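You operate a simulated robot arm through the tools that you are given. There is no shell and no other tool.

You run a simulated robot arm. Do the job below in one go: nothing can be reset, and whatever is moved stays where it is left.

Task
Clamp the Tamrelle carton and swap its yellow bottle for a pink one from the green rack.
Fine: clamp it before you open it; the yellow one stands in the red tray; shut both flaps again. Set down upright: what you pick out.

Only the result counts: the job must be done as asked and must still hold three seconds after the hand-in. Knocking over, shifting, dropping, spilling or breaking anything else fails it.

Robot
A 7-joint arm with a two-finger gripper, fixed in place. Base frame: the origin is at the foot of the arm, x ahead of it, y to its left, z up; the work surface is at about z = 730. Readings come in mm, degrees, newtons and seconds.
With the tool pointing down near the work surface it reaches from about 380 to 800 mm from the base axis. Its first joint turns from -143.0 to 143.0 degrees. Payload 2.45 kg.
The tool frame sits at the grasp point between the pads (the TCP): z along the fingers, y along the line on which they close. The tips reach 26 mm beyond it. The gripper opens to 96 mm. The gripper's body begins 69 mm behind the TCP.
Orientation is that of the tool frame in the base frame, as a unit quaternion [x, y, z, w]. With the fingers straight down and closing along the base's y, the tool's x points along the base's -x, its y along +y and its z along -z.

Tools
- The arm moves only by the tool step_arm. Its argument "deltas" is a list of rows, each a list of 3 entries, a list of its own where there are three numbers: the shift along the base's x, y, z in mm, then the turn, a rotation vector about the base's x, y, z in degrees, then the gripper command, from -1 (shut) to 1 (fully open), values between in proportion. In form: [[[x, y, z], [ax, ay, az], jaw], ...]. A call has 1 to 20 rows; each row shifts and turns the commanded pose from where the row before left it. A row lasts 0.2 s, in which the tool goes at most 50 mm and 8.6 degrees; a call with a longer step from one row to the next is refused whole, and so is a gripper value outside its range. Where a pose cannot be reached the arm comes as near as it can. A force on the tool above 40 N (or 10 N above the force at the start of the call, whichever is more), or a blocked arm, ends the call early, and 0.2 s more pass. Each finger halts on what it meets, pressing with about 26 N; the grip force reading is that of the motor and also rises with nothing between the fingers. The clock runs only during rows and for 0.2 s after the last one: add rows that do not move to give the fingers time. It gives the time, the measured TCP pose, the force on the tool (base axes), the opening and the grip force at its end, in the units of the frame above (readings bear some noise), with the torque about the TCP (base axes, N m) and any sound that the robot's microphone picked up.
- Cameras (640 x 400 px; columns grow to the right, rows downward): "scene" is fixed at [399.3, 650.9, 1493.7]; the picture's right is [-0.69, -0.73, 0.00], its down [-0.63, 0.60, -0.50] and it looks along [0.36, -0.34, -0.87] (base axes); focal length 214 px, centre (320, 200). "wrist" rides on the gripper at [82, 3, -98] in the tool frame; the picture's right is [-0.04, 1.00, 0.00], its down [-0.73, -0.03, -0.68] and it looks along [-0.68, -0.03, 0.73] (tool axes); focal length 256 px, centre (320, 200). There is no depth. A picture from a camera that has moved, and an enlarged one, comes with that camera's place and axes in the base frame and with its lens.
- camera(camera): a new picture of that camera. The clock stands still meanwhile.
- lift_body(by): slides the trunk up (or, below 0, down) by that many mm; the arm rides with it, the base frame stays. It gives what a move gives, with no picture.
- zoom(camera, box): a new picture of the part [left, top, right, bottom] of that camera's present view, enlarged. The clock stands still meanwhile.
- close_job(): hands the job in; it is judged then, once.

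Places have to be worked out from the pictures, the camera data and where the tool is seen. Open the gripper and draw the arm clear of the work before you hand the job in, unless the task says otherwise.

The tools are called after "Call:" as name(argument=value, ...) on one line, values as JSON. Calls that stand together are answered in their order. step_arm: Moves the arm, as the interface text tells. Its arguments: {"type":"object","properties":{"deltas":{"type":"array"}},"required":["deltas"]} The other tools are called the same way: lift_body (by) slides the trunk up or down; camera (camera) takes a picture; zoom (camera, box) takes an enlarged picture of a part of a camera's view; close_job () hands the job in.

At the start:

```text
time_s: 0.0
eef_pos: [411.2, 228.6, 1167.1]
ee_rot: [0.0, 1.0, 0.0, 0.0]
wrist_force: [-0.4, -0.1, -0.1]
wrist_torque: [-0.01, 0.01, -0.01]
opening: 96.1
finger_force: 0.0
trunk travel left (down, up): [-575.0, 65.0]
```

scene: 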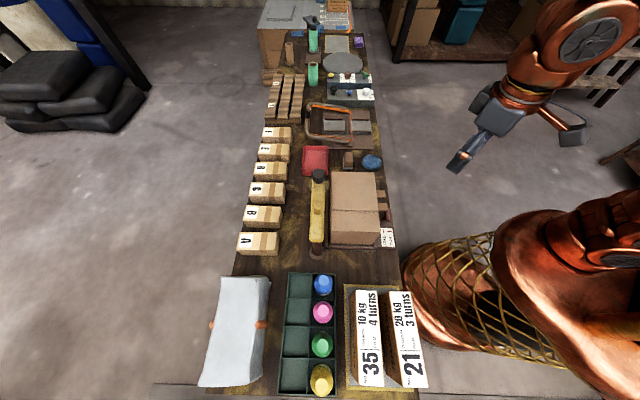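
wrist: 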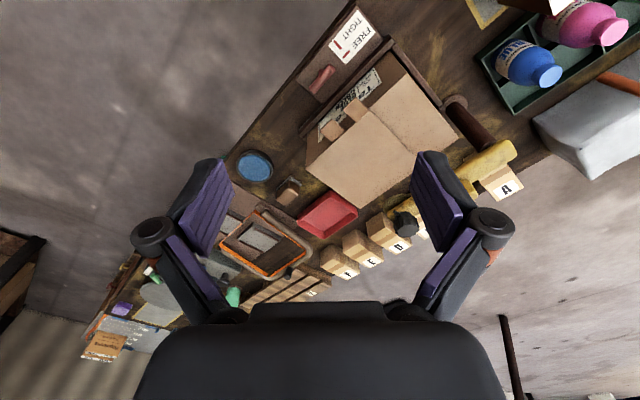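

I start by looking closely at the carton, the clamp, the label cards and the racks.

Call:
zoom(camera="scene", box=[280, 140, 420, 260])

Call:
zoom(camera="scene", box=[270, 260, 450, 400])

Call:
zoom(camera="wrist", box=[230, 0, 520, 240])

Call:
zoom(camera="scene", box=[250, 0, 400, 150])

```text
3.33 times, centred on (350, 200) of scene
camera zoom: at [399.3, 650.9, 1493.7], right [-0.69, -0.73, 0.0], down [-0.63, 0.6, -0.5], along [0.36, -0.34, -0.87], focal length 715 px, centre (220, 200)
```

zoom: 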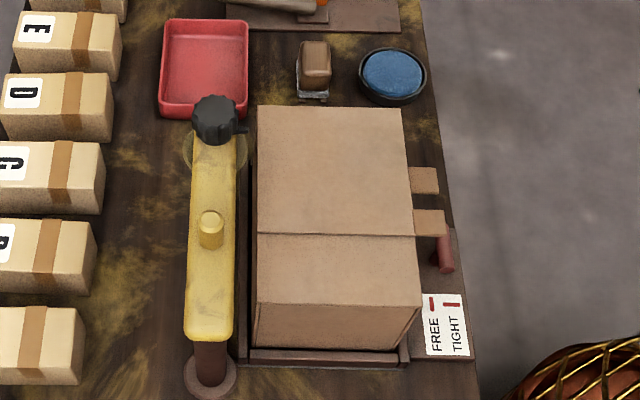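

```text
2.86 times, centred on (360, 330) of scene
camera zoom: at [399.3, 650.9, 1493.7], right [-0.69, -0.73, 0.0], down [-0.63, 0.6, -0.5], along [0.36, -0.34, -0.87], focal length 613 px, centre (206, -171)
```

zoom: 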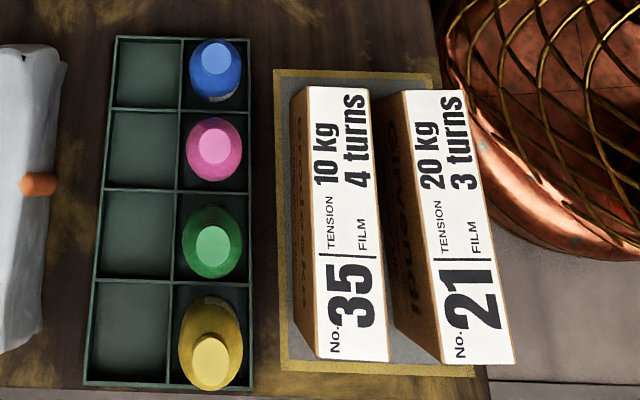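

```text
1.67 times, centred on (375, 120) of wrist
camera zoom: at [330.6, 231.6, 1266.2], right [0.04, 1.0, 0.0], down [0.73, -0.03, 0.68], along [0.68, -0.03, -0.73], focal length 427 px, centre (228, 333)
```

zoom: 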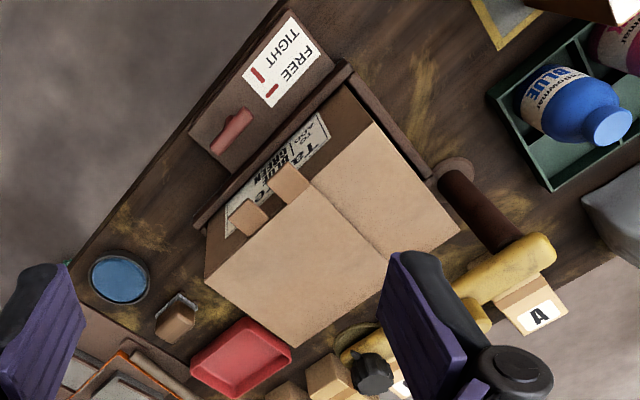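

```text
2.67 times, centred on (325, 75) of scene
camera zoom: at [399.3, 650.9, 1493.7], right [-0.69, -0.73, 0.0], down [-0.63, 0.6, -0.5], along [0.36, -0.34, -0.87], focal length 572 px, centre (307, 533)
```

zoom: 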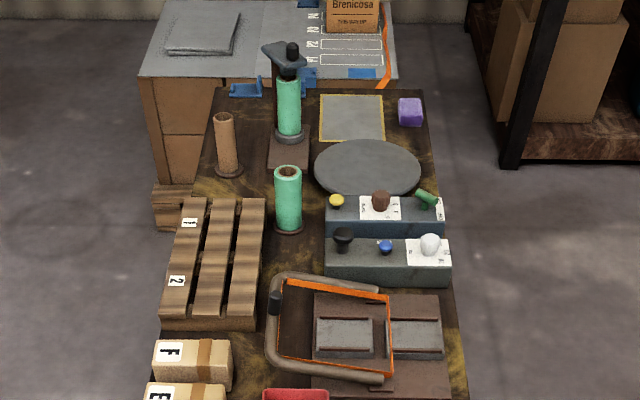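

The table's long side runs at about -45° in the base frame, with the carton near (555, 345) and the red tray near (880, 225). I turn the tool 45° about the vertical so the wrist camera faces the table squarely.

Call:
step_arm(deltas=[[[0, 0, 0], [0, 0, 7.5], 1], [[0, 0, 0], [0, 0, 7.5], 1], [[0, 0, 0], [0, 0, 7.5], 1], [[0, 0, 0], [0, 0, 7.5], 1], [[0, 0, 0], [0, 0, 7.5], 1], [[0, 0, 0], [0, 0, 7.5], 1]])

Call:
camera(camera="wrist")

Call:
zoom(camera="wrist", box=[200, 0, 440, 150])

```text
time_s: 1.4
eef_pos: [411.3, 229.8, 1167.4]
ee_rot: [-0.384, 0.923, 0.0, 0.0]
wrist_force: [-0.2, 0.2, -0.7]
wrist_torque: [0.03, -0.02, -0.04]
opening: 96.0
finger_force: 0.0
trunk travel left (down, up): [-575.0, 65.0]
```

```text
taken
camera wrist: at [352.1, 172.8, 1266.1], right [-0.68, 0.73, 0.0], down [0.54, 0.5, 0.68], along [0.5, 0.46, -0.73], focal length 256 px, centre (320, 200)
```

wrist: 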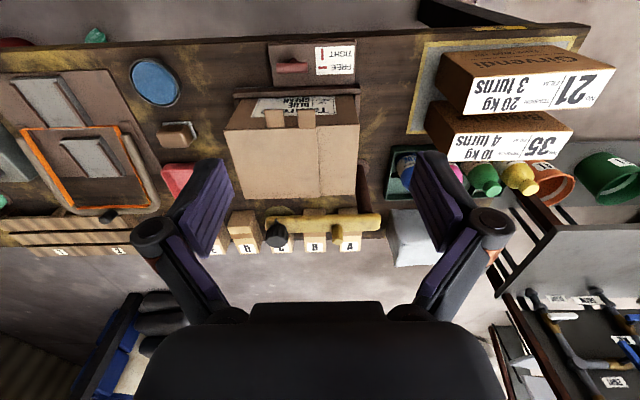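

```text
2.67 times, centred on (320, 75) of wrist
camera zoom: at [352.1, 172.8, 1266.1], right [-0.68, 0.73, 0.0], down [0.54, 0.5, 0.68], along [0.5, 0.46, -0.73], focal length 683 px, centre (320, 533)
```

zoom: 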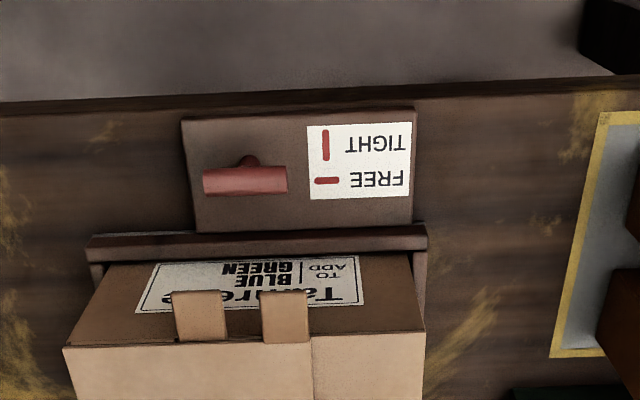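

The label reads "Tamrelle", and the red lever now lies parallel to its FREE mark, so TIGHT means turning it square to that. I estimate the carton top at about z = 874, and I'll lower the wrist camera to see the lever, tabs and seam better.

Call:
step_arm(deltas=[[[25, 5.5, -29], [0, 0, 0], 1], [[25, 5.5, -29], [0, 0, 0], 1], [[25, 5.5, -29], [0, 0, 0], 1], [[25, 5.5, -29], [0, 0, 0], 1]])

Call:
camera(camera="wrist")

Call:
zoom(camera="wrist", box=[200, 0, 440, 150])

```text
time_s: 2.4
eef_pos: [511.4, 249.4, 1050.2]
ee_rot: [-0.382, 0.924, 0.0, 0.001]
wrist_force: [-0.5, 0.3, 1.3]
wrist_torque: [0.02, 0.0, 0.03]
opening: 95.9
finger_force: 0.1
trunk travel left (down, up): [-575.0, 65.0]
```

```text
taken
camera wrist: at [452.2, 194.3, 1149.4], right [-0.68, 0.73, 0.0], down [0.54, 0.5, 0.68], along [0.5, 0.46, -0.73], focal length 256 px, centre (320, 200)
```

wrist: 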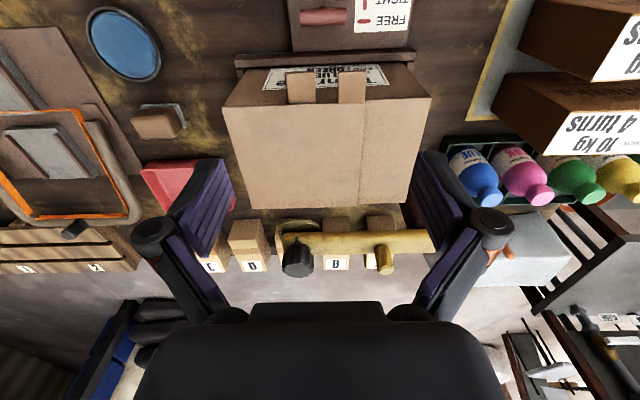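

```text
2.67 times, centred on (320, 75) of wrist
camera zoom: at [452.2, 194.3, 1149.4], right [-0.68, 0.73, 0.0], down [0.54, 0.5, 0.68], along [0.5, 0.46, -0.73], focal length 683 px, centre (320, 533)
```

zoom: 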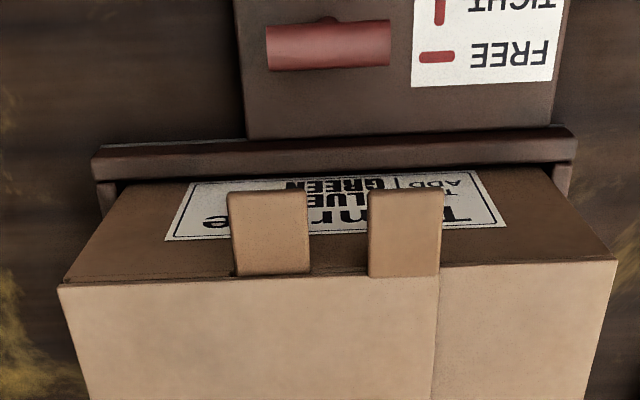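

The lever looks like a T-handle near (486, 230), in front of the carton. I back off and drop the camera for a close look at it and at the carton's near side.

Call:
step_arm(deltas=[[[-7, -6.3, -44], [0, 0, 0], 1], [[-7, -6.3, -44], [0, 0, 0], 1], [[-7, -6.3, -44], [0, 0, 0], 1], [[-7, -6.3, -44], [0, 0, 0], 1]])

Call:
camera(camera="wrist")

Call:
zoom(camera="wrist", box=[200, 0, 440, 150])

```text
time_s: 3.4
eef_pos: [484.0, 223.7, 876.0]
ee_rot: [-0.383, 0.924, 0.001, 0.0]
wrist_force: [-0.2, 0.1, -0.3]
wrist_torque: [-0.01, 0.01, -0.01]
opening: 96.1
finger_force: 0.0
trunk travel left (down, up): [-575.0, 65.0]
```

```text
taken
camera wrist: at [424.0, 169.2, 973.9], right [-0.68, 0.73, 0.0], down [0.54, 0.5, 0.68], along [0.5, 0.46, -0.73], focal length 256 px, centre (320, 200)
```

wrist: 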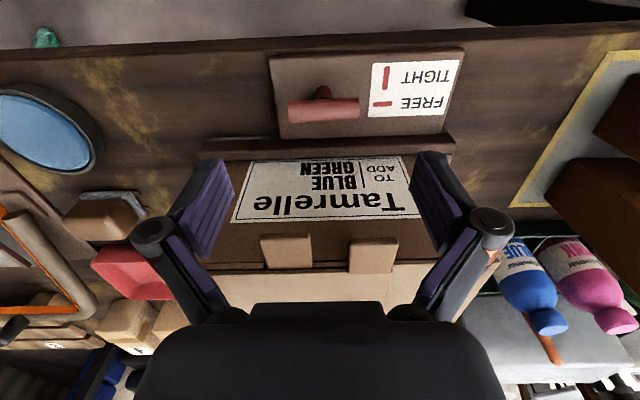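

```text
2.67 times, centred on (320, 75) of wrist
camera zoom: at [424.0, 169.2, 973.9], right [-0.68, 0.73, 0.0], down [0.54, 0.5, 0.68], along [0.5, 0.46, -0.73], focal length 683 px, centre (320, 533)
```

zoom: 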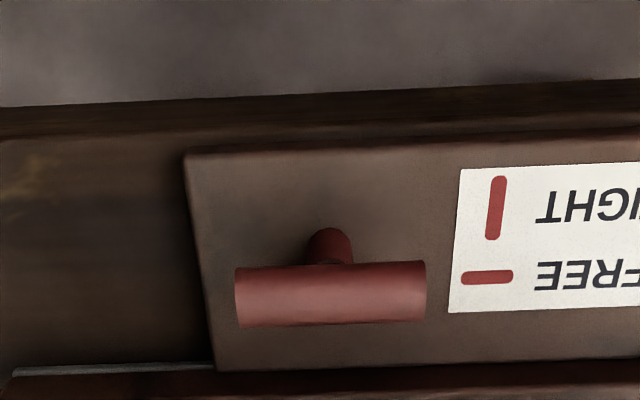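

The handle is a T-bar about 55 mm long lying along the table, centred near (484, 228, 782). To grip it clear of the carton's tabs I raise the arm, turn the tool 90° and lean it back 20° toward the base, ready to approach along the tool axis.

Call:
step_arm(deltas=[[[0, 0, 47], [0, 0, 0], 0], [[-3, -2.7, 0], [0, 0, 7.5], -0.25], [[-3, -2.7, 0], [0, 0, 7.5], -0.25], [[-3, -2.7, 0], [0, 0, 7.5], -0.25], [[-3, -2.7, 0], [0, 0, 7.5], -0.25], [[-3, -2.7, 0], [0, 0, 7.5], -0.25], [[-3, -2.7, 0], [0, 0, 7.5], -0.25], [[-3, -2.7, 0], [0, 0, 7.5], -0.25], [[-3, -2.7, 0], [0, 0, 7.5], -0.25], [[-3, -2.7, 0], [0, 0, 7.5], -0.25], [[-3, -2.7, 0], [0, 0, 7.5], -0.25], [[-3, -2.7, 0], [0, 0, 7.5], -0.25], [[-3, -2.7, 0], [0, 0, 7.5], -0.25], [[0, 0, 0], [4.71, -4.71, 0], -0.25], [[0, 0, 0], [4.71, -4.71, 0], -0.25], [[0, 0, 0], [4.71, -4.71, 0], -0.25]])

Call:
camera(camera="wrist")

Call:
camera(camera="scene")

```text
time_s: 6.8
eef_pos: [447.2, 193.8, 924.1]
ee_rot: [0.91, -0.377, 0.066, -0.16]
wrist_force: [0.8, 0.9, 0.1]
wrist_torque: [0.03, 0.04, -0.02]
opening: 36.3
finger_force: 0.1
trunk travel left (down, up): [-575.0, 65.0]
```

```text
taken
camera wrist: at [480.0, 109.3, 1014.3], right [-0.69, -0.64, -0.34], down [-0.66, 0.37, 0.65], along [-0.28, 0.68, -0.68], focal length 256 px, centre (320, 200)
```

wrist: 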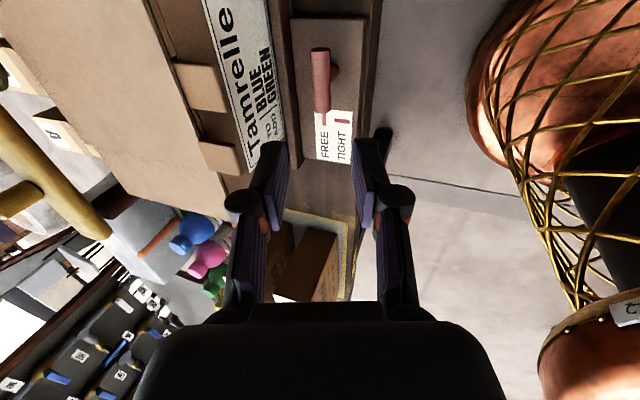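

```text
taken
```

scene: 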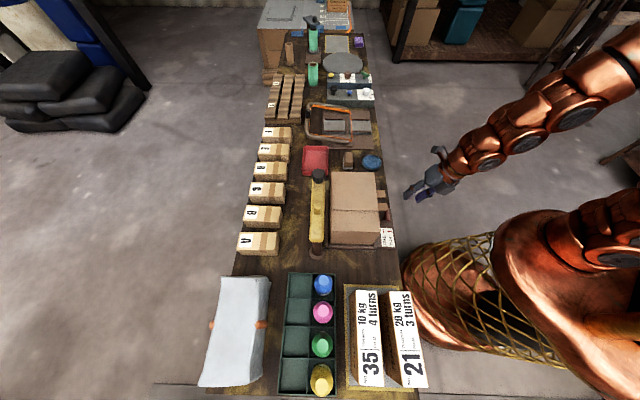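

From this view the bar centre falls at (485, 229), which agrees with my earlier estimate. I go down along the tool axis and close on the bar.

Call:
step_arm(deltas=[[[9.45, 8.8, -35.5], [0, 0, 0], -0.25], [[9.45, 8.8, -35.5], [0, 0, 0], -0.25], [[9.45, 8.8, -35.5], [0, 0, 0], -0.25], [[9.45, 8.8, -34.5], [0, 0, 0], -0.25], [[0, 0, 0], [0, 0, 0], -0.25], [[0, 0, 0], [0, 0, 0], -1], [[0, 0, 0], [0, 0, 0], -1], [[0, 0, 0], [0, 0, 0], -1], [[0, 0, 0], [0, 0, 0], -1]])

Call:
camera(camera="wrist")

```text
time_s: 8.6
eef_pos: [481.6, 224.3, 779.6]
ee_rot: [0.911, -0.377, 0.064, -0.155]
wrist_force: [-9.4, -7.3, 7.7]
wrist_torque: [-0.83, 0.89, 0.01]
opening: 23.3
finger_force: 45.1
trunk travel left (down, up): [-575.0, 65.0]
stopped in row 9: the force on the tool passed its limit at 41 N (the readings are from after the stop); the commanded pose is now the measured one
```

```text
taken
camera wrist: at [514.8, 141.9, 871.5], right [-0.69, -0.64, -0.33], down [-0.66, 0.38, 0.65], along [-0.29, 0.67, -0.68], focal length 256 px, centre (320, 200)
```

wrist: 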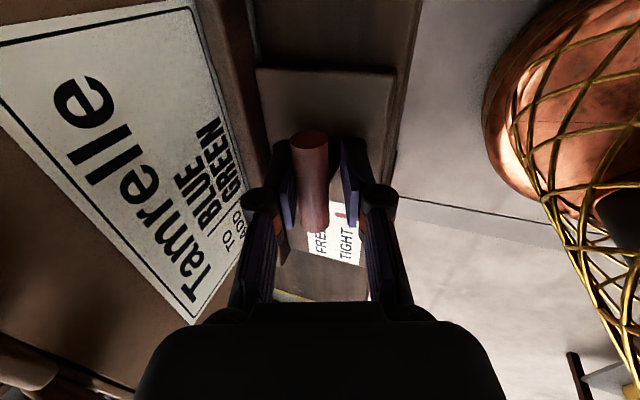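

The closing stopped early, and the picture shows the bar lying nearer the carton-side finger, so the grip is off-centre. I open slightly to release and read the forces.

Call:
step_arm(deltas=[[[0, 0, 0], [0, 0, 0], -0.3], [[0, 0, 0], [0, 0, 0], -0.3], [[0, 0, 0], [0, 0, 0], -0.3]])

Call:
zoom(camera="wrist", box=[220, 110, 420, 250])

```text
time_s: 9.4
eef_pos: [482.1, 226.5, 779.0]
ee_rot: [0.911, -0.376, 0.065, -0.156]
wrist_force: [0.1, -0.2, -0.5]
wrist_torque: [0.01, -0.02, -0.02]
opening: 33.6
finger_force: 0.0
trunk travel left (down, up): [-575.0, 65.0]
```

```text
2.86 times, centred on (320, 180) of wrist
camera zoom: at [515.7, 142.7, 871.0], right [-0.69, -0.64, -0.33], down [-0.66, 0.38, 0.65], along [-0.29, 0.67, -0.68], focal length 731 px, centre (320, 257)
```

zoom: 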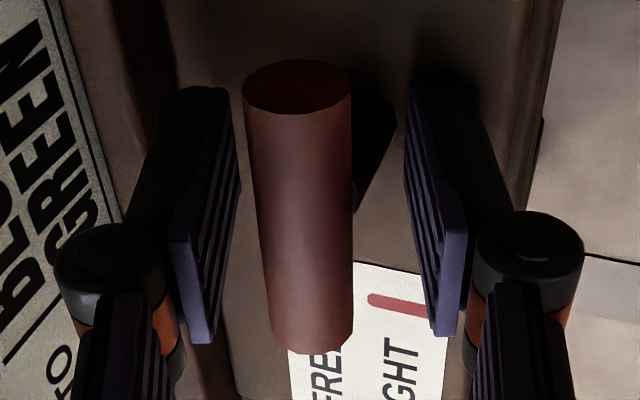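

The gap centre is about 4 mm toward the robot from the bar. I shift by that amount and close again.

Call:
step_arm(deltas=[[[2.9, 2.7, 1.4], [0, 0, 0], -0.3], [[0, 0, 0], [0, 0, 0], -0.3], [[0, 0, 0], [0, 0, 0], -0.55], [[0, 0, 0], [0, 0, 0], -0.6], [[0, 0, 0], [0, 0, 0], -1], [[0, 0, 0], [0, 0, 0], -1]])

Call:
zoom(camera="wrist", box=[220, 110, 420, 250])

```text
time_s: 10.8
eef_pos: [482.0, 224.7, 778.8]
ee_rot: [0.912, -0.377, 0.063, -0.15]
wrist_force: [-7.8, -6.3, 9.2]
wrist_torque: [-1.01, 0.43, 0.02]
opening: 22.9
finger_force: 41.5
trunk travel left (down, up): [-575.0, 65.0]
stopped in row 6: the force on the tool passed its limit at 42 N (the readings are from after the stop); the commanded pose is now the measured one
```

```text
2.86 times, centred on (320, 180) of wrist
camera zoom: at [515.7, 142.8, 871.6], right [-0.7, -0.64, -0.32], down [-0.65, 0.38, 0.65], along [-0.29, 0.66, -0.69], focal length 731 px, centre (320, 257)
```

zoom: 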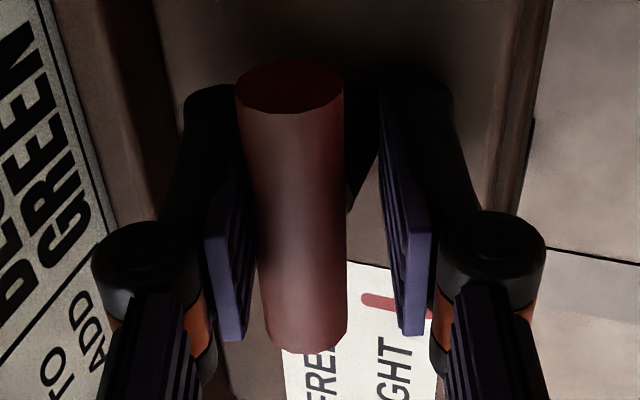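

The tip of the robot-side finger is pressing on the handle's post rather than the bar, because of the lean. I open and slide 20 mm along the bar so the fingers hold its +s half, clear of the post, then close.

Call:
step_arm(deltas=[[[0, 0, 0], [0, 0, 0], -0.3], [[0, 0, 0], [0, 0, 0], -0.3], [[8.6, -4.6, 1], [0, 0, 0], -0.3], [[8.7, -4.7, 1], [0, 0, 0], -0.3], [[0, 0, 0], [0, 0, 0], -0.3], [[0, 0, 0], [0, 0, 0], -0.3]])

Call:
zoom(camera="wrist", box=[220, 110, 420, 250])

```text
time_s: 12.2
eef_pos: [500.0, 216.9, 780.1]
ee_rot: [0.911, -0.377, 0.063, -0.152]
wrist_force: [0.2, -0.2, -1.1]
wrist_torque: [-0.01, 0.0, 0.01]
opening: 33.7
finger_force: 0.1
trunk travel left (down, up): [-575.0, 65.0]
```

```text
2.86 times, centred on (320, 180) of wrist
camera zoom: at [533.7, 133.8, 872.5], right [-0.7, -0.64, -0.32], down [-0.65, 0.38, 0.65], along [-0.29, 0.67, -0.69], focal length 731 px, centre (320, 257)
```

zoom: 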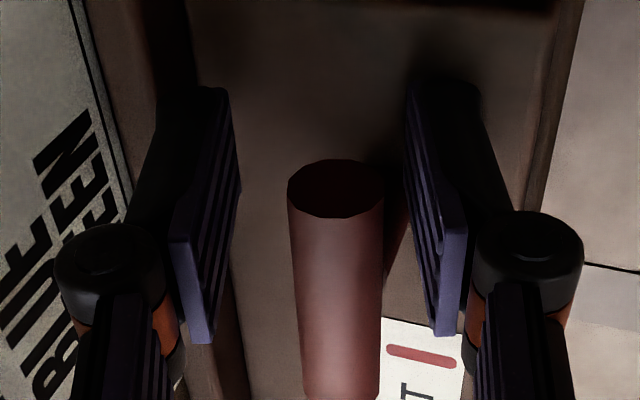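

The bar is centred now, so I close the grip.

Call:
step_arm(deltas=[[[-0.7, -0.7, 0], [0, 0, 0], -0.5], [[0, 0, 0], [0, 0, 0], -0.6], [[0, 0, 0], [0, 0, 0], -0.7], [[0, 0, 0], [0, 0, 0], -1], [[0, 0, 0], [0, 0, 0], -1]])

Call:
zoom(camera="wrist", box=[220, 110, 420, 250])

```text
time_s: 13.4
eef_pos: [498.4, 215.0, 779.7]
ee_rot: [0.911, -0.378, 0.063, -0.151]
wrist_force: [-14.9, -12.7, -8.9]
wrist_torque: [0.0, 0.08, 0.28]
opening: 15.8
finger_force: 41.4
trunk travel left (down, up): [-575.0, 65.0]
```

```text
2.86 times, centred on (320, 180) of wrist
camera zoom: at [531.9, 132.2, 871.9], right [-0.7, -0.64, -0.32], down [-0.65, 0.38, 0.65], along [-0.3, 0.66, -0.69], focal length 731 px, centre (320, 257)
```

zoom: 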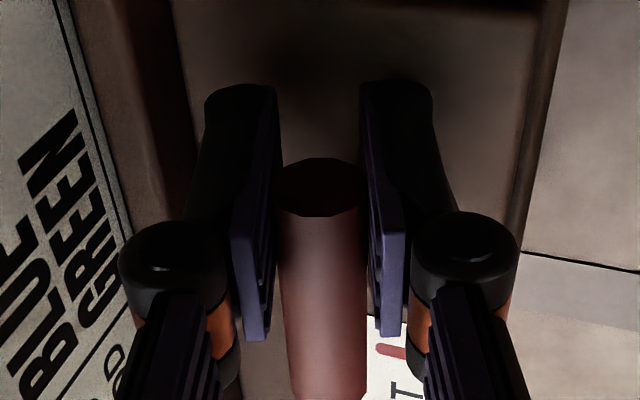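

The bar is held (opening 15.8). I turn it clockwise in small steps about the post, taking the first 22° as a test.

Call:
step_arm(deltas=[[[-2.0, -1.59, 0], [0, 0, -7.5], -1], [[-2.2, -1.33, 0], [0, 0, -7.5], -1], [[-2.35, -1.02, 0], [0, 0, -7.5], -1]])

Call:
camera(camera="wrist")

```text
time_s: 14.2
eef_pos: [492.8, 210.6, 780.0]
ee_rot: [0.821, -0.548, 0.091, -0.134]
wrist_force: [-23.3, -19.1, -20.9]
wrist_torque: [-0.18, -0.08, 0.62]
opening: 15.7
finger_force: 42.2
trunk travel left (down, up): [-575.0, 65.0]
```

```text
taken
camera wrist: at [491.1, 121.4, 872.1], right [-0.89, -0.32, -0.32], down [-0.45, 0.61, 0.65], along [-0.02, 0.73, -0.69], focal length 256 px, centre (320, 200)
```

wrist: 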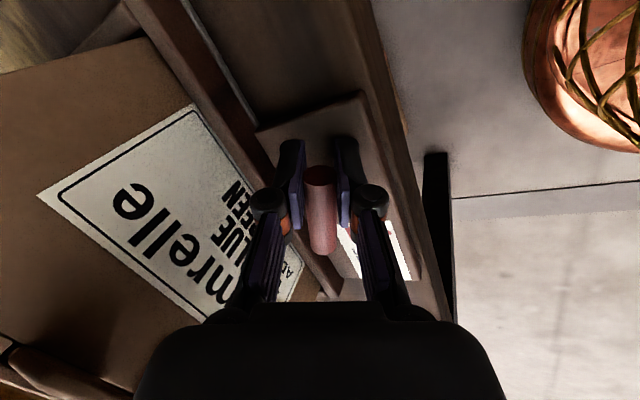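

The bar turns with the tool, with about 36 N of side load pulling toward the robot and down. I bias the path slightly that way and carry on turning.

Call:
step_arm(deltas=[[[-0.9, -0.8, -0.8], [0, 0, 0], -1], [[-2.46, -0.71, 0], [0, 0, -7.5], -1]])

```text
time_s: 14.8
eef_pos: [487.9, 209.3, 779.7]
ee_rot: [0.782, -0.601, 0.101, -0.129]
wrist_force: [-22.5, -21.6, -19.3]
wrist_torque: [-0.5, -0.16, 0.57]
opening: 15.8
finger_force: 41.3
trunk travel left (down, up): [-575.0, 65.0]
```

The readings suggest the tool position lags its rotation a little and pulls up on the bar. I shift without turning to relieve the load and read it again.

Call:
step_arm(deltas=[[[-1.5, -1.5, -1.5], [0, 0, 0], -1], [[0, 0, 0], [0, 0, 0], -1]])

Call:
camera(camera="wrist")

Call:
zoom(camera="scene", box=[280, 140, 420, 260])

```text
time_s: 15.4
eef_pos: [489.4, 209.6, 780.4]
ee_rot: [0.783, -0.6, 0.101, -0.132]
wrist_force: [-6.4, -12.3, -3.3]
wrist_torque: [-0.7, -0.21, 0.19]
opening: 15.8
finger_force: 41.1
trunk travel left (down, up): [-575.0, 65.0]
```

```text
taken
camera wrist: at [476.6, 120.9, 871.6], right [-0.92, -0.2, -0.33], down [-0.38, 0.66, 0.65], along [0.08, 0.73, -0.68], focal length 256 px, centre (320, 200)
```

wrist: 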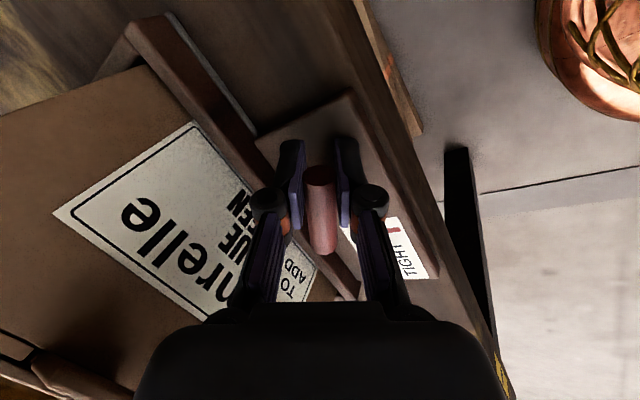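

```text
3.33 times, centred on (350, 200) of scene
camera zoom: at [399.3, 650.9, 1493.7], right [-0.69, -0.73, 0.0], down [-0.63, 0.6, -0.5], along [0.36, -0.34, -0.87], focal length 715 px, centre (220, 200)
```

zoom: 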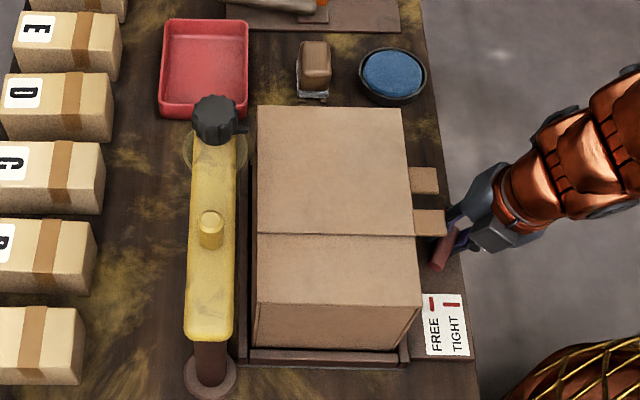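

The load dropped to about 14 N and the bar has turned about 30°. I continue the arc.

Call:
step_arm(deltas=[[[-2.7, -0.5, 0], [0, 0, -7.5], -1], [[-2.7, -0.2, 0], [0, 0, -7.5], -1], [[-2.7, 0.2, 0], [0, 0, -7.5], -1]])

```text
time_s: 16.2
eef_pos: [480.7, 209.7, 779.6]
ee_rot: [-0.65, 0.742, -0.123, 0.11]
wrist_force: [4.3, -1.2, 13.3]
wrist_torque: [-1.16, 0.06, -0.06]
opening: 15.5
finger_force: 41.5
trunk travel left (down, up): [-575.0, 65.0]
```

Loads are small, so I continue toward 90°.

Call:
step_arm(deltas=[[[-2.49, 0.62, 0.5], [0, 0, -7.5], -1], [[-2.39, 0.94, 0], [0, 0, -7.5], -1], [[-2.24, 1.24, 0], [0, 0, -7.5], -1]])

Call:
camera(camera="wrist")

Call:
zoom(camera="scene", box=[280, 140, 420, 260])

```text
time_s: 17.1
eef_pos: [473.4, 212.0, 778.7]
ee_rot: [-0.493, 0.854, -0.141, 0.082]
wrist_force: [5.2, 1.8, 18.3]
wrist_torque: [-0.49, 0.29, -0.08]
opening: 15.2
finger_force: 41.8
trunk travel left (down, up): [-575.0, 65.0]
```

```text
taken
camera wrist: at [402.5, 158.0, 871.6], right [-0.8, 0.51, -0.32], down [0.2, 0.73, 0.65], along [0.57, 0.46, -0.68], focal length 256 px, centre (320, 200)
```

wrist: 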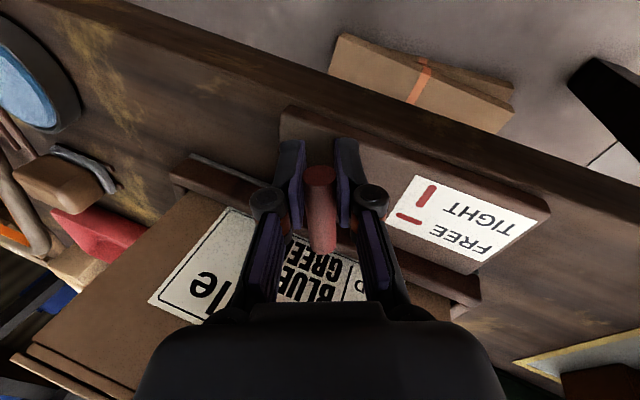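

```text
3.33 times, centred on (350, 200) of scene
camera zoom: at [399.3, 650.9, 1493.7], right [-0.69, -0.73, 0.0], down [-0.63, 0.6, -0.5], along [0.36, -0.34, -0.87], focal length 715 px, centre (220, 200)
```

zoom: 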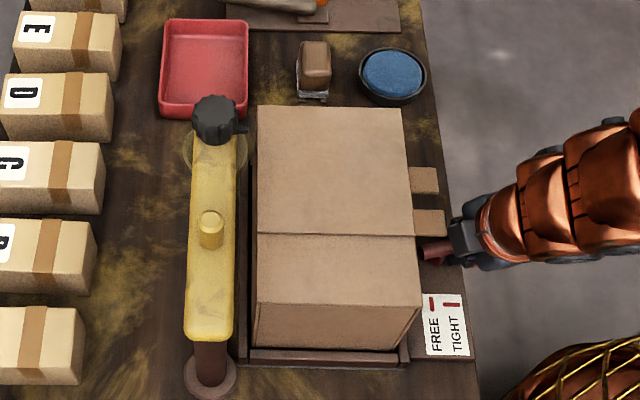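

About 75° so far. I finish the last 15°, raising slightly to ease the vertical load.

Call:
step_arm(deltas=[[[-2.06, 1.52, 0.8], [0, 0, -7.5], -1], [[-1.85, 1.78, 0], [0, 0, -7.5], -1], [[0, 0, 0], [0, 0, 0], -1]])

Call:
camera(camera="wrist")

```text
time_s: 17.9
eef_pos: [469.7, 216.2, 779.4]
ee_rot: [-0.377, 0.912, -0.152, 0.063]
wrist_force: [3.7, 5.8, 8.2]
wrist_torque: [-0.03, 0.06, 0.02]
opening: 15.2
finger_force: 41.4
trunk travel left (down, up): [-575.0, 65.0]
```

```text
taken
camera wrist: at [387.0, 181.6, 871.8], right [-0.64, 0.7, -0.32], down [0.38, 0.65, 0.65], along [0.67, 0.29, -0.69], focal length 256 px, centre (320, 200)
```

wrist: 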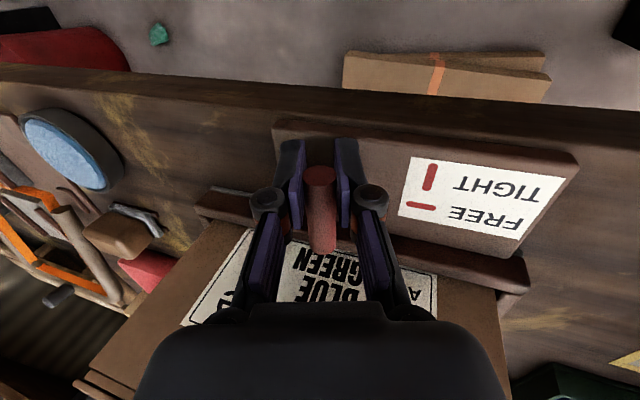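

The bar now stands square to the table, on the TIGHT mark, with almost no residual load. I release it, back out along the tool axis, straighten the tool and look.

Call:
step_arm(deltas=[[[0, 0, 0], [0, 0, 0], -0.4], [[0, 0, 0], [0, 0, 0], -0.3], [[-8.5, 8.5, 33], [0, 0, 0], -0.3], [[-8.5, 8.5, 33], [0, 0, 0], -0.3], [[-8.5, 8.5, 33], [0, 0, 0], -0.3], [[0, 0, 20], [4.71, 4.71, 0], -0.3], [[0, 0, 20], [4.71, 4.71, 0], -0.3], [[0, 0, 20], [4.71, 4.71, 0], -0.3]])

Call:
camera(camera="wrist")

Call:
zoom(camera="wrist", box=[200, 0, 440, 150])

Call:
zoom(camera="scene", box=[280, 140, 420, 260])

```text
time_s: 19.6
eef_pos: [441.8, 239.8, 938.8]
ee_rot: [-0.383, 0.924, 0.009, -0.004]
wrist_force: [0.4, 0.8, -0.2]
wrist_torque: [-0.06, -0.02, 0.0]
opening: 34.0
finger_force: 0.1
trunk travel left (down, up): [-575.0, 65.0]
```

```text
taken
camera wrist: at [384.9, 183.2, 1037.9], right [-0.68, 0.73, 0.02], down [0.55, 0.49, 0.68], along [0.49, 0.47, -0.73], focal length 256 px, centre (320, 200)
```

wrist: 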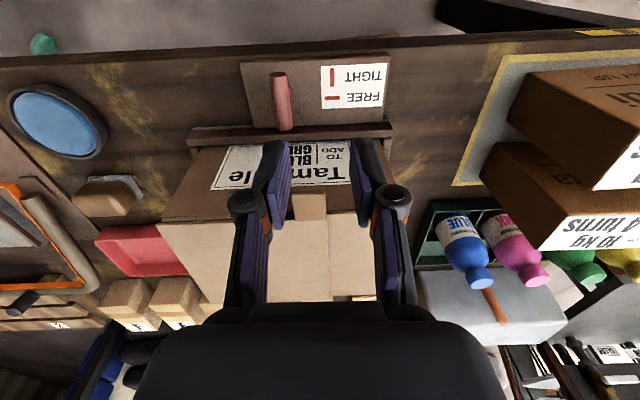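

```text
2.67 times, centred on (320, 75) of wrist
camera zoom: at [384.9, 183.2, 1037.9], right [-0.68, 0.73, 0.02], down [0.55, 0.49, 0.68], along [0.49, 0.47, -0.73], focal length 683 px, centre (320, 533)
```

zoom: 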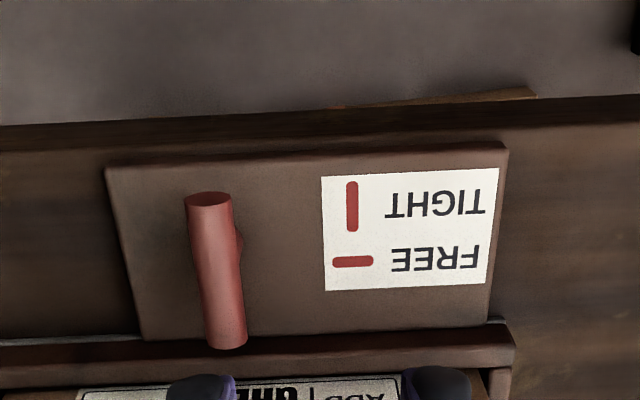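

```text
3.33 times, centred on (350, 200) of scene
camera zoom: at [399.3, 650.9, 1493.7], right [-0.69, -0.73, 0.0], down [-0.63, 0.6, -0.5], along [0.36, -0.34, -0.87], focal length 715 px, centre (220, 200)
```

zoom: 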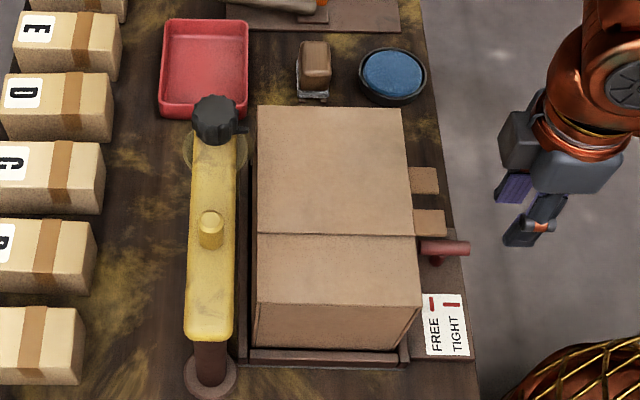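

The lever is square to the table on the TIGHT mark. Next I open the outer flap, which is hinged on the +s side with its tab near s ≈ 154. I turn the tool 90° and then pitch it up to horizontal so the fingers can clamp the tab from above and below.

Call:
step_arm(deltas=[[[2, -2, 10], [0, 0, 7.5], -0.3], [[2, -2, 10], [0, 0, 7.5], -0.3], [[2, -2, 10], [0, 0, 7.5], -0.3], [[2, -2, 10], [0, 0, 7.5], -0.3], [[0, 0, 0], [0, 0, 7.5], -0.3], [[0, 0, 0], [0, 0, 7.5], -0.3], [[0, 0, 0], [0, 0, 7.5], -0.3], [[0, 0, 0], [0, 0, 7.5], -0.3], [[0, 0, 0], [0, 0, 7.5], -0.3], [[0, 0, 0], [0, 0, 7.5], -0.3], [[0, 0, 0], [0, 0, 7.5], -0.3], [[0, 0, 0], [0, 0, 7.5], -0.3]])

Call:
step_arm(deltas=[[[0, 0, 0], [5.3, -5.3, 0], -0.3], [[0, 0, 0], [5.3, -5.3, 0], -0.3], [[0, 0, 0], [5.3, -5.3, 0], -0.3], [[0, 0, 0], [5.3, -5.3, 0], -0.3], [[0, 0, 0], [5.3, -5.3, 0], -0.3], [[0, 0, 0], [5.3, -5.3, 0], -0.3]])

Call:
camera(camera="scene")

Call:
camera(camera="wrist")

```text
time_s: 22.2
eef_pos: [451.0, 231.3, 979.1]
ee_rot: [0.924, -0.382, -0.004, 0.01]
wrist_force: [1.4, 0.4, -0.4]
wrist_torque: [-0.01, -0.02, -0.02]
opening: 33.7
finger_force: 0.1
trunk travel left (down, up): [-575.0, 65.0]
```

```text
time_s: 23.6
eef_pos: [460.8, 233.2, 981.1]
ee_rot: [0.869, -0.363, 0.133, -0.308]
wrist_force: [0.4, 0.8, -0.2]
wrist_torque: [-0.02, 0.01, 0.0]
opening: 33.6
finger_force: 0.0
out of reach, approached as far as the arm can: row 6
trunk travel left (down, up): [-575.0, 65.0]
```

```text
taken
```

scene: 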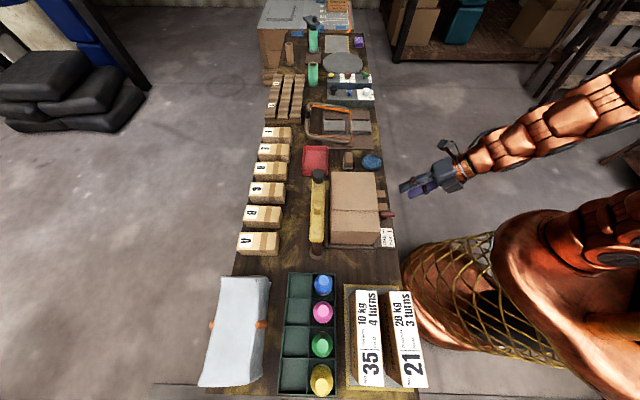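

```text
taken
camera wrist: at [471.6, 129.8, 1057.7], right [-0.58, -0.52, -0.63], down [-0.81, 0.24, 0.54], along [-0.13, 0.82, -0.56], focal length 256 px, centre (320, 200)
```

wrist: 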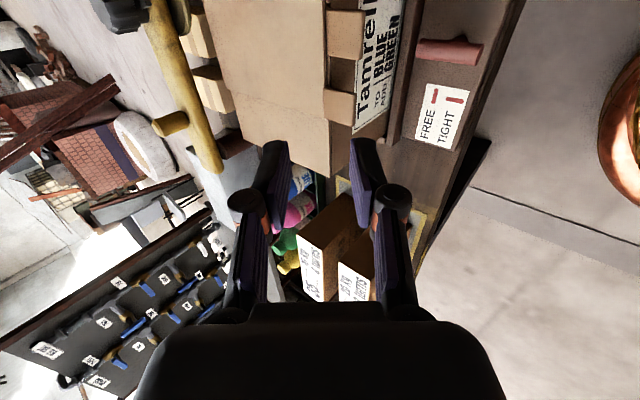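

The arm can't pitch beyond about 40° with the trunk this high. I lower the trunk in stages and raise the hand to compensate.

Call:
lift_body(by=-80)

Call:
step_arm(deltas=[[[0, 0, 40], [0, 0, 0], -0.3], [[0, 0, 40], [0, 0, 0], -0.3], [[0, 0, 40], [0, 0, 0], -0.3]])

```text
time_s: 24.8
eef_pos: [460.5, 232.0, 901.5]
ee_rot: [0.87, -0.362, 0.133, -0.306]
wrist_force: [0.1, -1.3, -0.2]
wrist_torque: [0.0, -0.01, 0.02]
opening: 33.4
finger_force: 0.0
trunk travel left (down, up): [-495.0, 145.0]
```

```text
time_s: 25.6
eef_pos: [459.8, 231.4, 1022.1]
ee_rot: [0.87, -0.363, 0.133, -0.307]
wrist_force: [0.5, 0.4, -0.4]
wrist_torque: [-0.01, -0.05, -0.01]
opening: 33.6
finger_force: 0.1
trunk travel left (down, up): [-495.0, 145.0]
```

Raising works. I lower the trunk further and raise the hand again.

Call:
lift_body(by=-120)

Call:
step_arm(deltas=[[[0, 0, 40], [0, 0, 0], -0.3], [[0, 0, 40], [0, 0, 0], -0.3], [[0, 0, 40], [0, 0, 0], -0.3]])

Call:
lift_body(by=-100)

Call:
step_arm(deltas=[[[0, 0, 40], [0, 0, 0], -0.3], [[0, 0, 20], [0, 0, 0], -0.3]])

Call:
camera(camera="scene")

```text
time_s: 27.1
eef_pos: [461.2, 230.5, 901.5]
ee_rot: [0.87, -0.362, 0.134, -0.306]
wrist_force: [-0.7, 0.5, -0.3]
wrist_torque: [0.0, -0.02, 0.0]
opening: 33.5
finger_force: 0.0
trunk travel left (down, up): [-375.0, 265.0]
```

```text
time_s: 27.9
eef_pos: [458.9, 231.7, 1021.9]
ee_rot: [0.87, -0.362, 0.133, -0.307]
wrist_force: [-0.2, 0.0, 0.1]
wrist_torque: [0.0, 0.04, 0.01]
opening: 33.2
finger_force: 0.1
trunk travel left (down, up): [-375.0, 265.0]
```

```text
time_s: 29.2
eef_pos: [459.6, 230.8, 922.7]
ee_rot: [0.87, -0.362, 0.133, -0.306]
wrist_force: [-0.1, 1.3, -0.9]
wrist_torque: [-0.01, -0.02, 0.02]
opening: 33.5
finger_force: 0.0
trunk travel left (down, up): [-275.0, 365.0]
```

```text
time_s: 29.9
eef_pos: [460.9, 231.2, 981.6]
ee_rot: [0.871, -0.361, 0.133, -0.306]
wrist_force: [0.0, 0.4, -0.4]
wrist_torque: [-0.01, 0.03, 0.04]
opening: 33.6
finger_force: 0.0
trunk travel left (down, up): [-275.0, 365.0]
```

```text
taken
```

scene: 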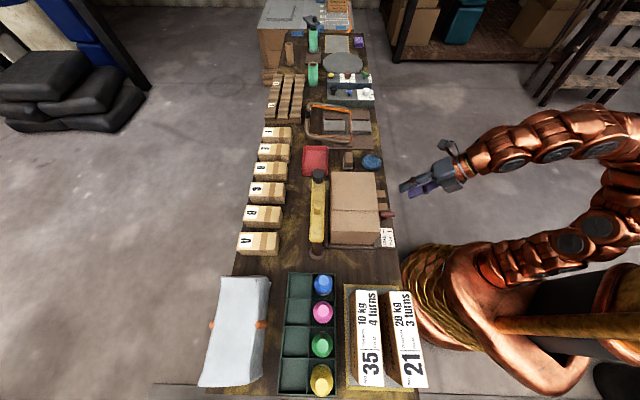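

The arm now has a bent elbow and room to pitch. I rotate the rest of the way to horizontal.

Call:
step_arm(deltas=[[[0, 0, 0], [5.16, -5.16, 0], -0.3], [[0, 0, 0], [5.16, -5.16, 0], -0.3], [[0, 0, 0], [5.16, -5.16, 0], -0.3], [[0, 0, 0], [5.16, -5.16, 0], -0.3], [[0, 0, 0], [5.16, -5.16, 0], -0.3], [[0, 0, 0], [5.16, -5.16, 0], -0.3], [[0, 0, 0], [5.16, -5.16, 0], -0.3]])

Call:
camera(camera="scene")

Call:
camera(camera="wrist")

```text
time_s: 31.4
eef_pos: [466.7, 231.0, 1002.8]
ee_rot: [0.67, -0.283, 0.267, -0.632]
wrist_force: [-0.2, -0.7, 1.1]
wrist_torque: [0.0, 0.01, 0.03]
opening: 33.7
finger_force: 0.0
out of reach, approached as far as the arm can: row 6, 7
trunk travel left (down, up): [-275.0, 365.0]
```

```text
taken
```

scene: 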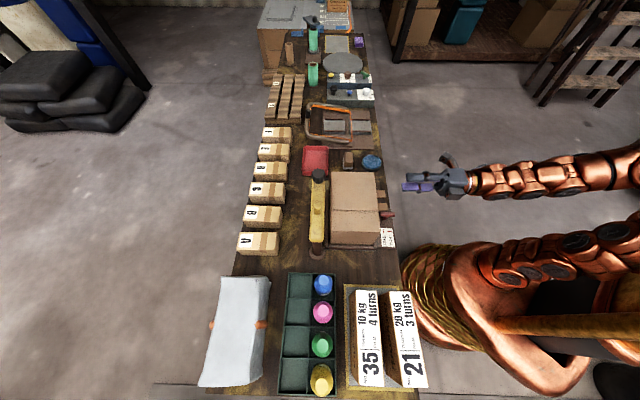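

```text
taken
camera wrist: at [454.3, 103.3, 1006.7], right [-0.07, -0.01, -1.0], down [-1.0, 0.05, 0.07], along [0.05, 1.0, -0.02], focal length 256 px, centre (320, 200)
```

wrist: 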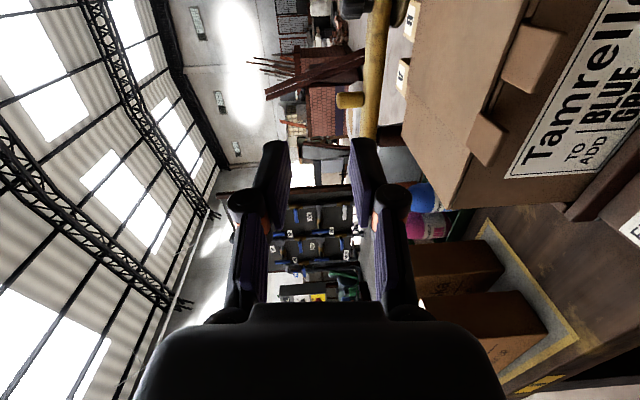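

The tool is within about 3° of horizontal, and the side view puts the tab at about z = 882, near s = 154. I move down in front of the tab and look edge-on.

Call:
step_arm(deltas=[[[1.4, 5.2, -30], [0, 0, 0], -0.3], [[1.4, 5.2, -30], [0, 0, 0], -0.3], [[1.4, 5.2, -30], [0, 0, 0], -0.3]])

Call:
camera(camera="wrist")

Call:
zoom(camera="wrist", box=[240, 60, 480, 210])

```text
time_s: 32.2
eef_pos: [467.9, 231.4, 1003.6]
ee_rot: [0.672, -0.281, 0.266, -0.632]
wrist_force: [0.3, 0.6, 0.0]
wrist_torque: [0.03, -0.04, -0.02]
opening: 33.5
finger_force: 0.1
out of reach, approached as far as the arm can: row 1, 2, 3
trunk travel left (down, up): [-275.0, 365.0]
```

```text
taken
camera wrist: at [454.5, 103.5, 1006.7], right [-0.07, -0.01, -1.0], down [-1.0, 0.05, 0.07], along [0.05, 1.0, -0.02], focal length 256 px, centre (320, 200)
```

wrist: 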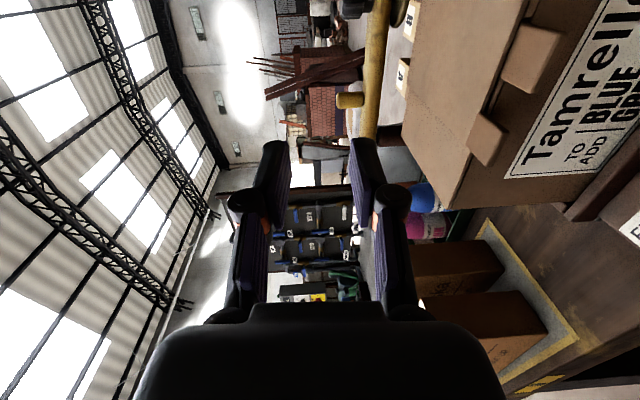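

```text
2.67 times, centred on (360, 135) of wrist
camera zoom: at [454.5, 103.5, 1006.7], right [-0.07, -0.01, -1.0], down [-1.0, 0.05, 0.07], along [0.05, 1.0, -0.02], focal length 683 px, centre (213, 373)
```

zoom: 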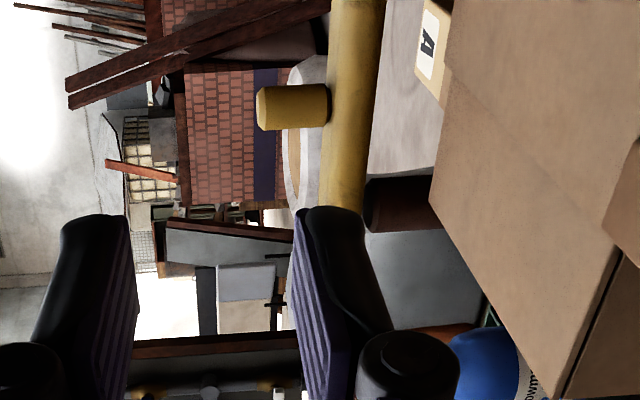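

The arm didn't follow, because lower z at this pitch is out of reach at this trunk height. I take the commanded shift back and lower the trunk instead.

Call:
step_arm(deltas=[[[-2.1, -7.8, 45], [0, 0, 0], -0.3], [[-2.1, -7.8, 45], [0, 0, 0], -0.3]])

Call:
lift_body(by=-110)

Call:
camera(camera="wrist")

```text
time_s: 32.9
eef_pos: [464.8, 214.0, 1093.1]
ee_rot: [0.672, -0.282, 0.266, -0.631]
wrist_force: [-0.3, -0.4, 0.2]
wrist_torque: [0.03, -0.02, 0.01]
opening: 33.5
finger_force: 0.0
trunk travel left (down, up): [-275.0, 365.0]
```

```text
time_s: 34.3
eef_pos: [463.9, 214.5, 983.4]
ee_rot: [0.671, -0.281, 0.267, -0.632]
wrist_force: [0.3, 0.3, -0.3]
wrist_torque: [0.04, 0.0, 0.0]
opening: 33.6
finger_force: 0.0
trunk travel left (down, up): [-165.0, 475.0]
```

```text
taken
camera wrist: at [450.8, 87.4, 986.5], right [-0.07, -0.01, -1.0], down [-1.0, 0.05, 0.07], along [0.05, 1.0, -0.02], focal length 256 px, centre (320, 200)
```

wrist: 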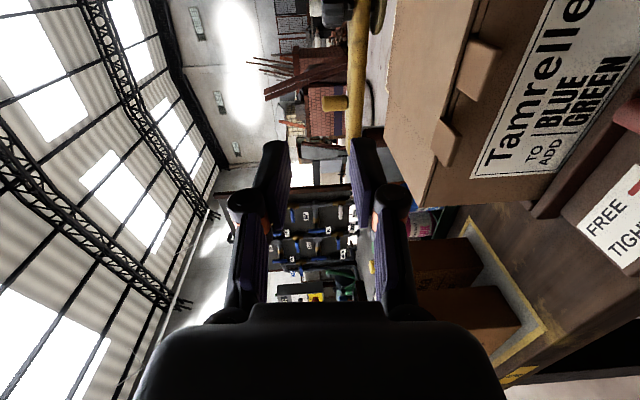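

Commands restart from the measured pose, which is good. I move down and slightly to the side, toward s = 154, t = 490, z = 890.

Call:
step_arm(deltas=[[[-2.8, 7.7, -31], [0, 0, 0], -0.3], [[-2.8, 7.7, -31], [0, 0, 0], -0.3], [[-2.8, 7.7, -31], [0, 0, 0], -0.3]])

Call:
camera(camera="wrist")

Call:
camera(camera="scene")

```text
time_s: 35.1
eef_pos: [456.0, 236.6, 901.3]
ee_rot: [0.671, -0.282, 0.266, -0.632]
wrist_force: [-0.1, 0.2, -0.3]
wrist_torque: [0.01, 0.01, 0.02]
opening: 33.7
finger_force: 0.0
out of reach, approached as far as the arm can: row 3
trunk travel left (down, up): [-165.0, 475.0]
```

```text
taken
camera wrist: at [443.6, 108.5, 904.1], right [-0.07, -0.01, -1.0], down [-1.0, 0.05, 0.07], along [0.05, 1.0, -0.02], focal length 256 px, centre (320, 200)
```

wrist: 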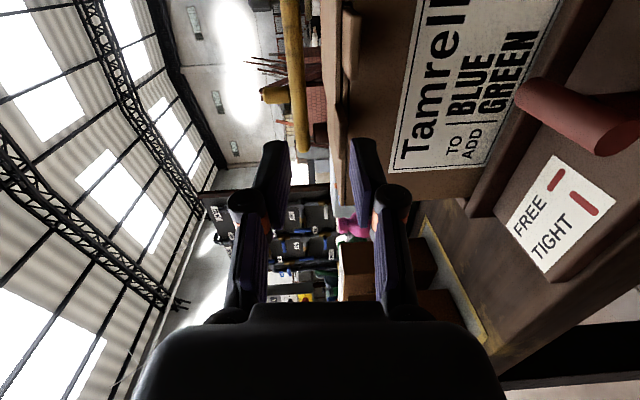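

```text
taken
```

scene: 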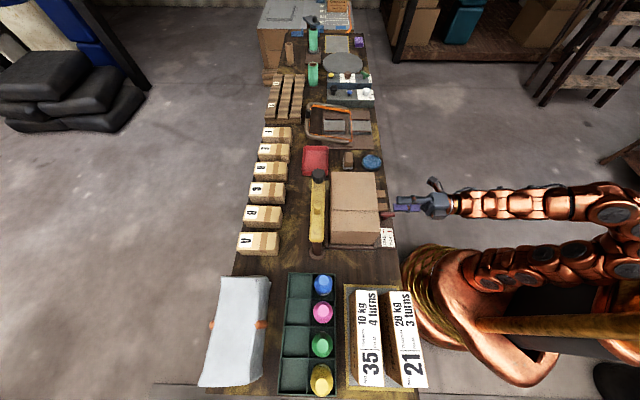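

The tabs are now nearly edge-on, so I zoom in to fix their height relative to the fingers.

Call:
zoom(camera="wrist", box=[260, 0, 420, 200])

```text
2.00 times, centred on (340, 100) of wrist
camera zoom: at [443.6, 108.5, 904.1], right [-0.07, -0.01, -1.0], down [-1.0, 0.05, 0.07], along [0.05, 1.0, -0.02], focal length 512 px, centre (280, 400)
```

zoom: 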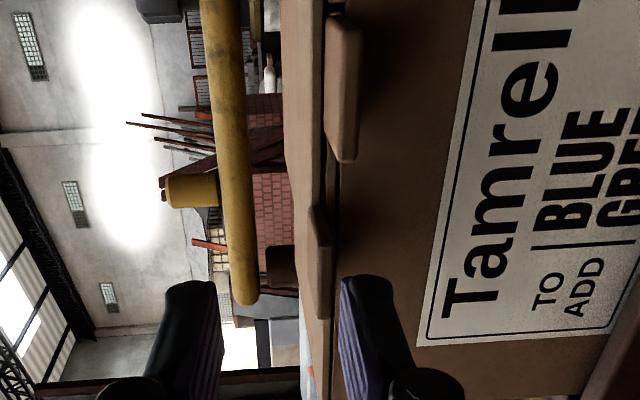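

Tab 2 (outer flap) sits at about z = 883 and tab 1 (inner flap) about 5 mm lower. I lower the trunk 17 mm and advance part-way so the tab comes between the fingers.

Call:
lift_body(by=-17)

Call:
step_arm(deltas=[[[10.2, 11.5, 0], [0, 0, 0], -0.3], [[10.2, 10.2, 0], [0, 0, 0], -0.3]])

Call:
zoom(camera="wrist", box=[240, 60, 480, 210])

```text
time_s: 35.7
eef_pos: [456.2, 235.6, 883.2]
ee_rot: [0.671, -0.282, 0.267, -0.632]
wrist_force: [0.4, 0.2, -0.5]
wrist_torque: [-0.03, 0.02, 0.01]
opening: 33.8
finger_force: 0.1
trunk travel left (down, up): [-148.0, 492.0]
```

```text
time_s: 36.3
eef_pos: [477.4, 256.3, 883.8]
ee_rot: [0.671, -0.283, 0.266, -0.631]
wrist_force: [0.5, -0.5, -0.5]
wrist_torque: [0.01, -0.02, 0.01]
opening: 33.6
finger_force: 0.1
trunk travel left (down, up): [-148.0, 492.0]
```

```text
2.67 times, centred on (360, 135) of wrist
camera zoom: at [464.0, 130.0, 887.2], right [-0.07, -0.01, -1.0], down [-1.0, 0.05, 0.07], along [0.05, 1.0, -0.02], focal length 683 px, centre (213, 373)
```

zoom: 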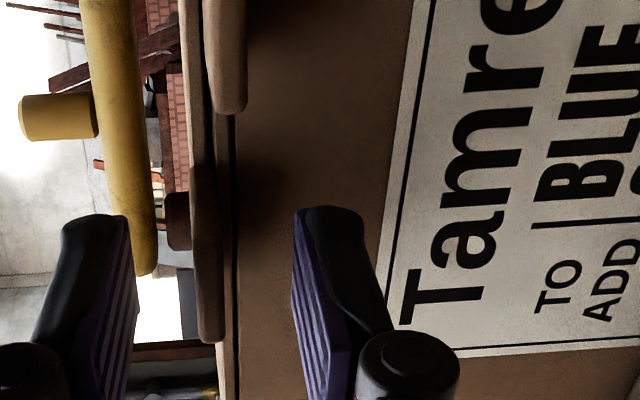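

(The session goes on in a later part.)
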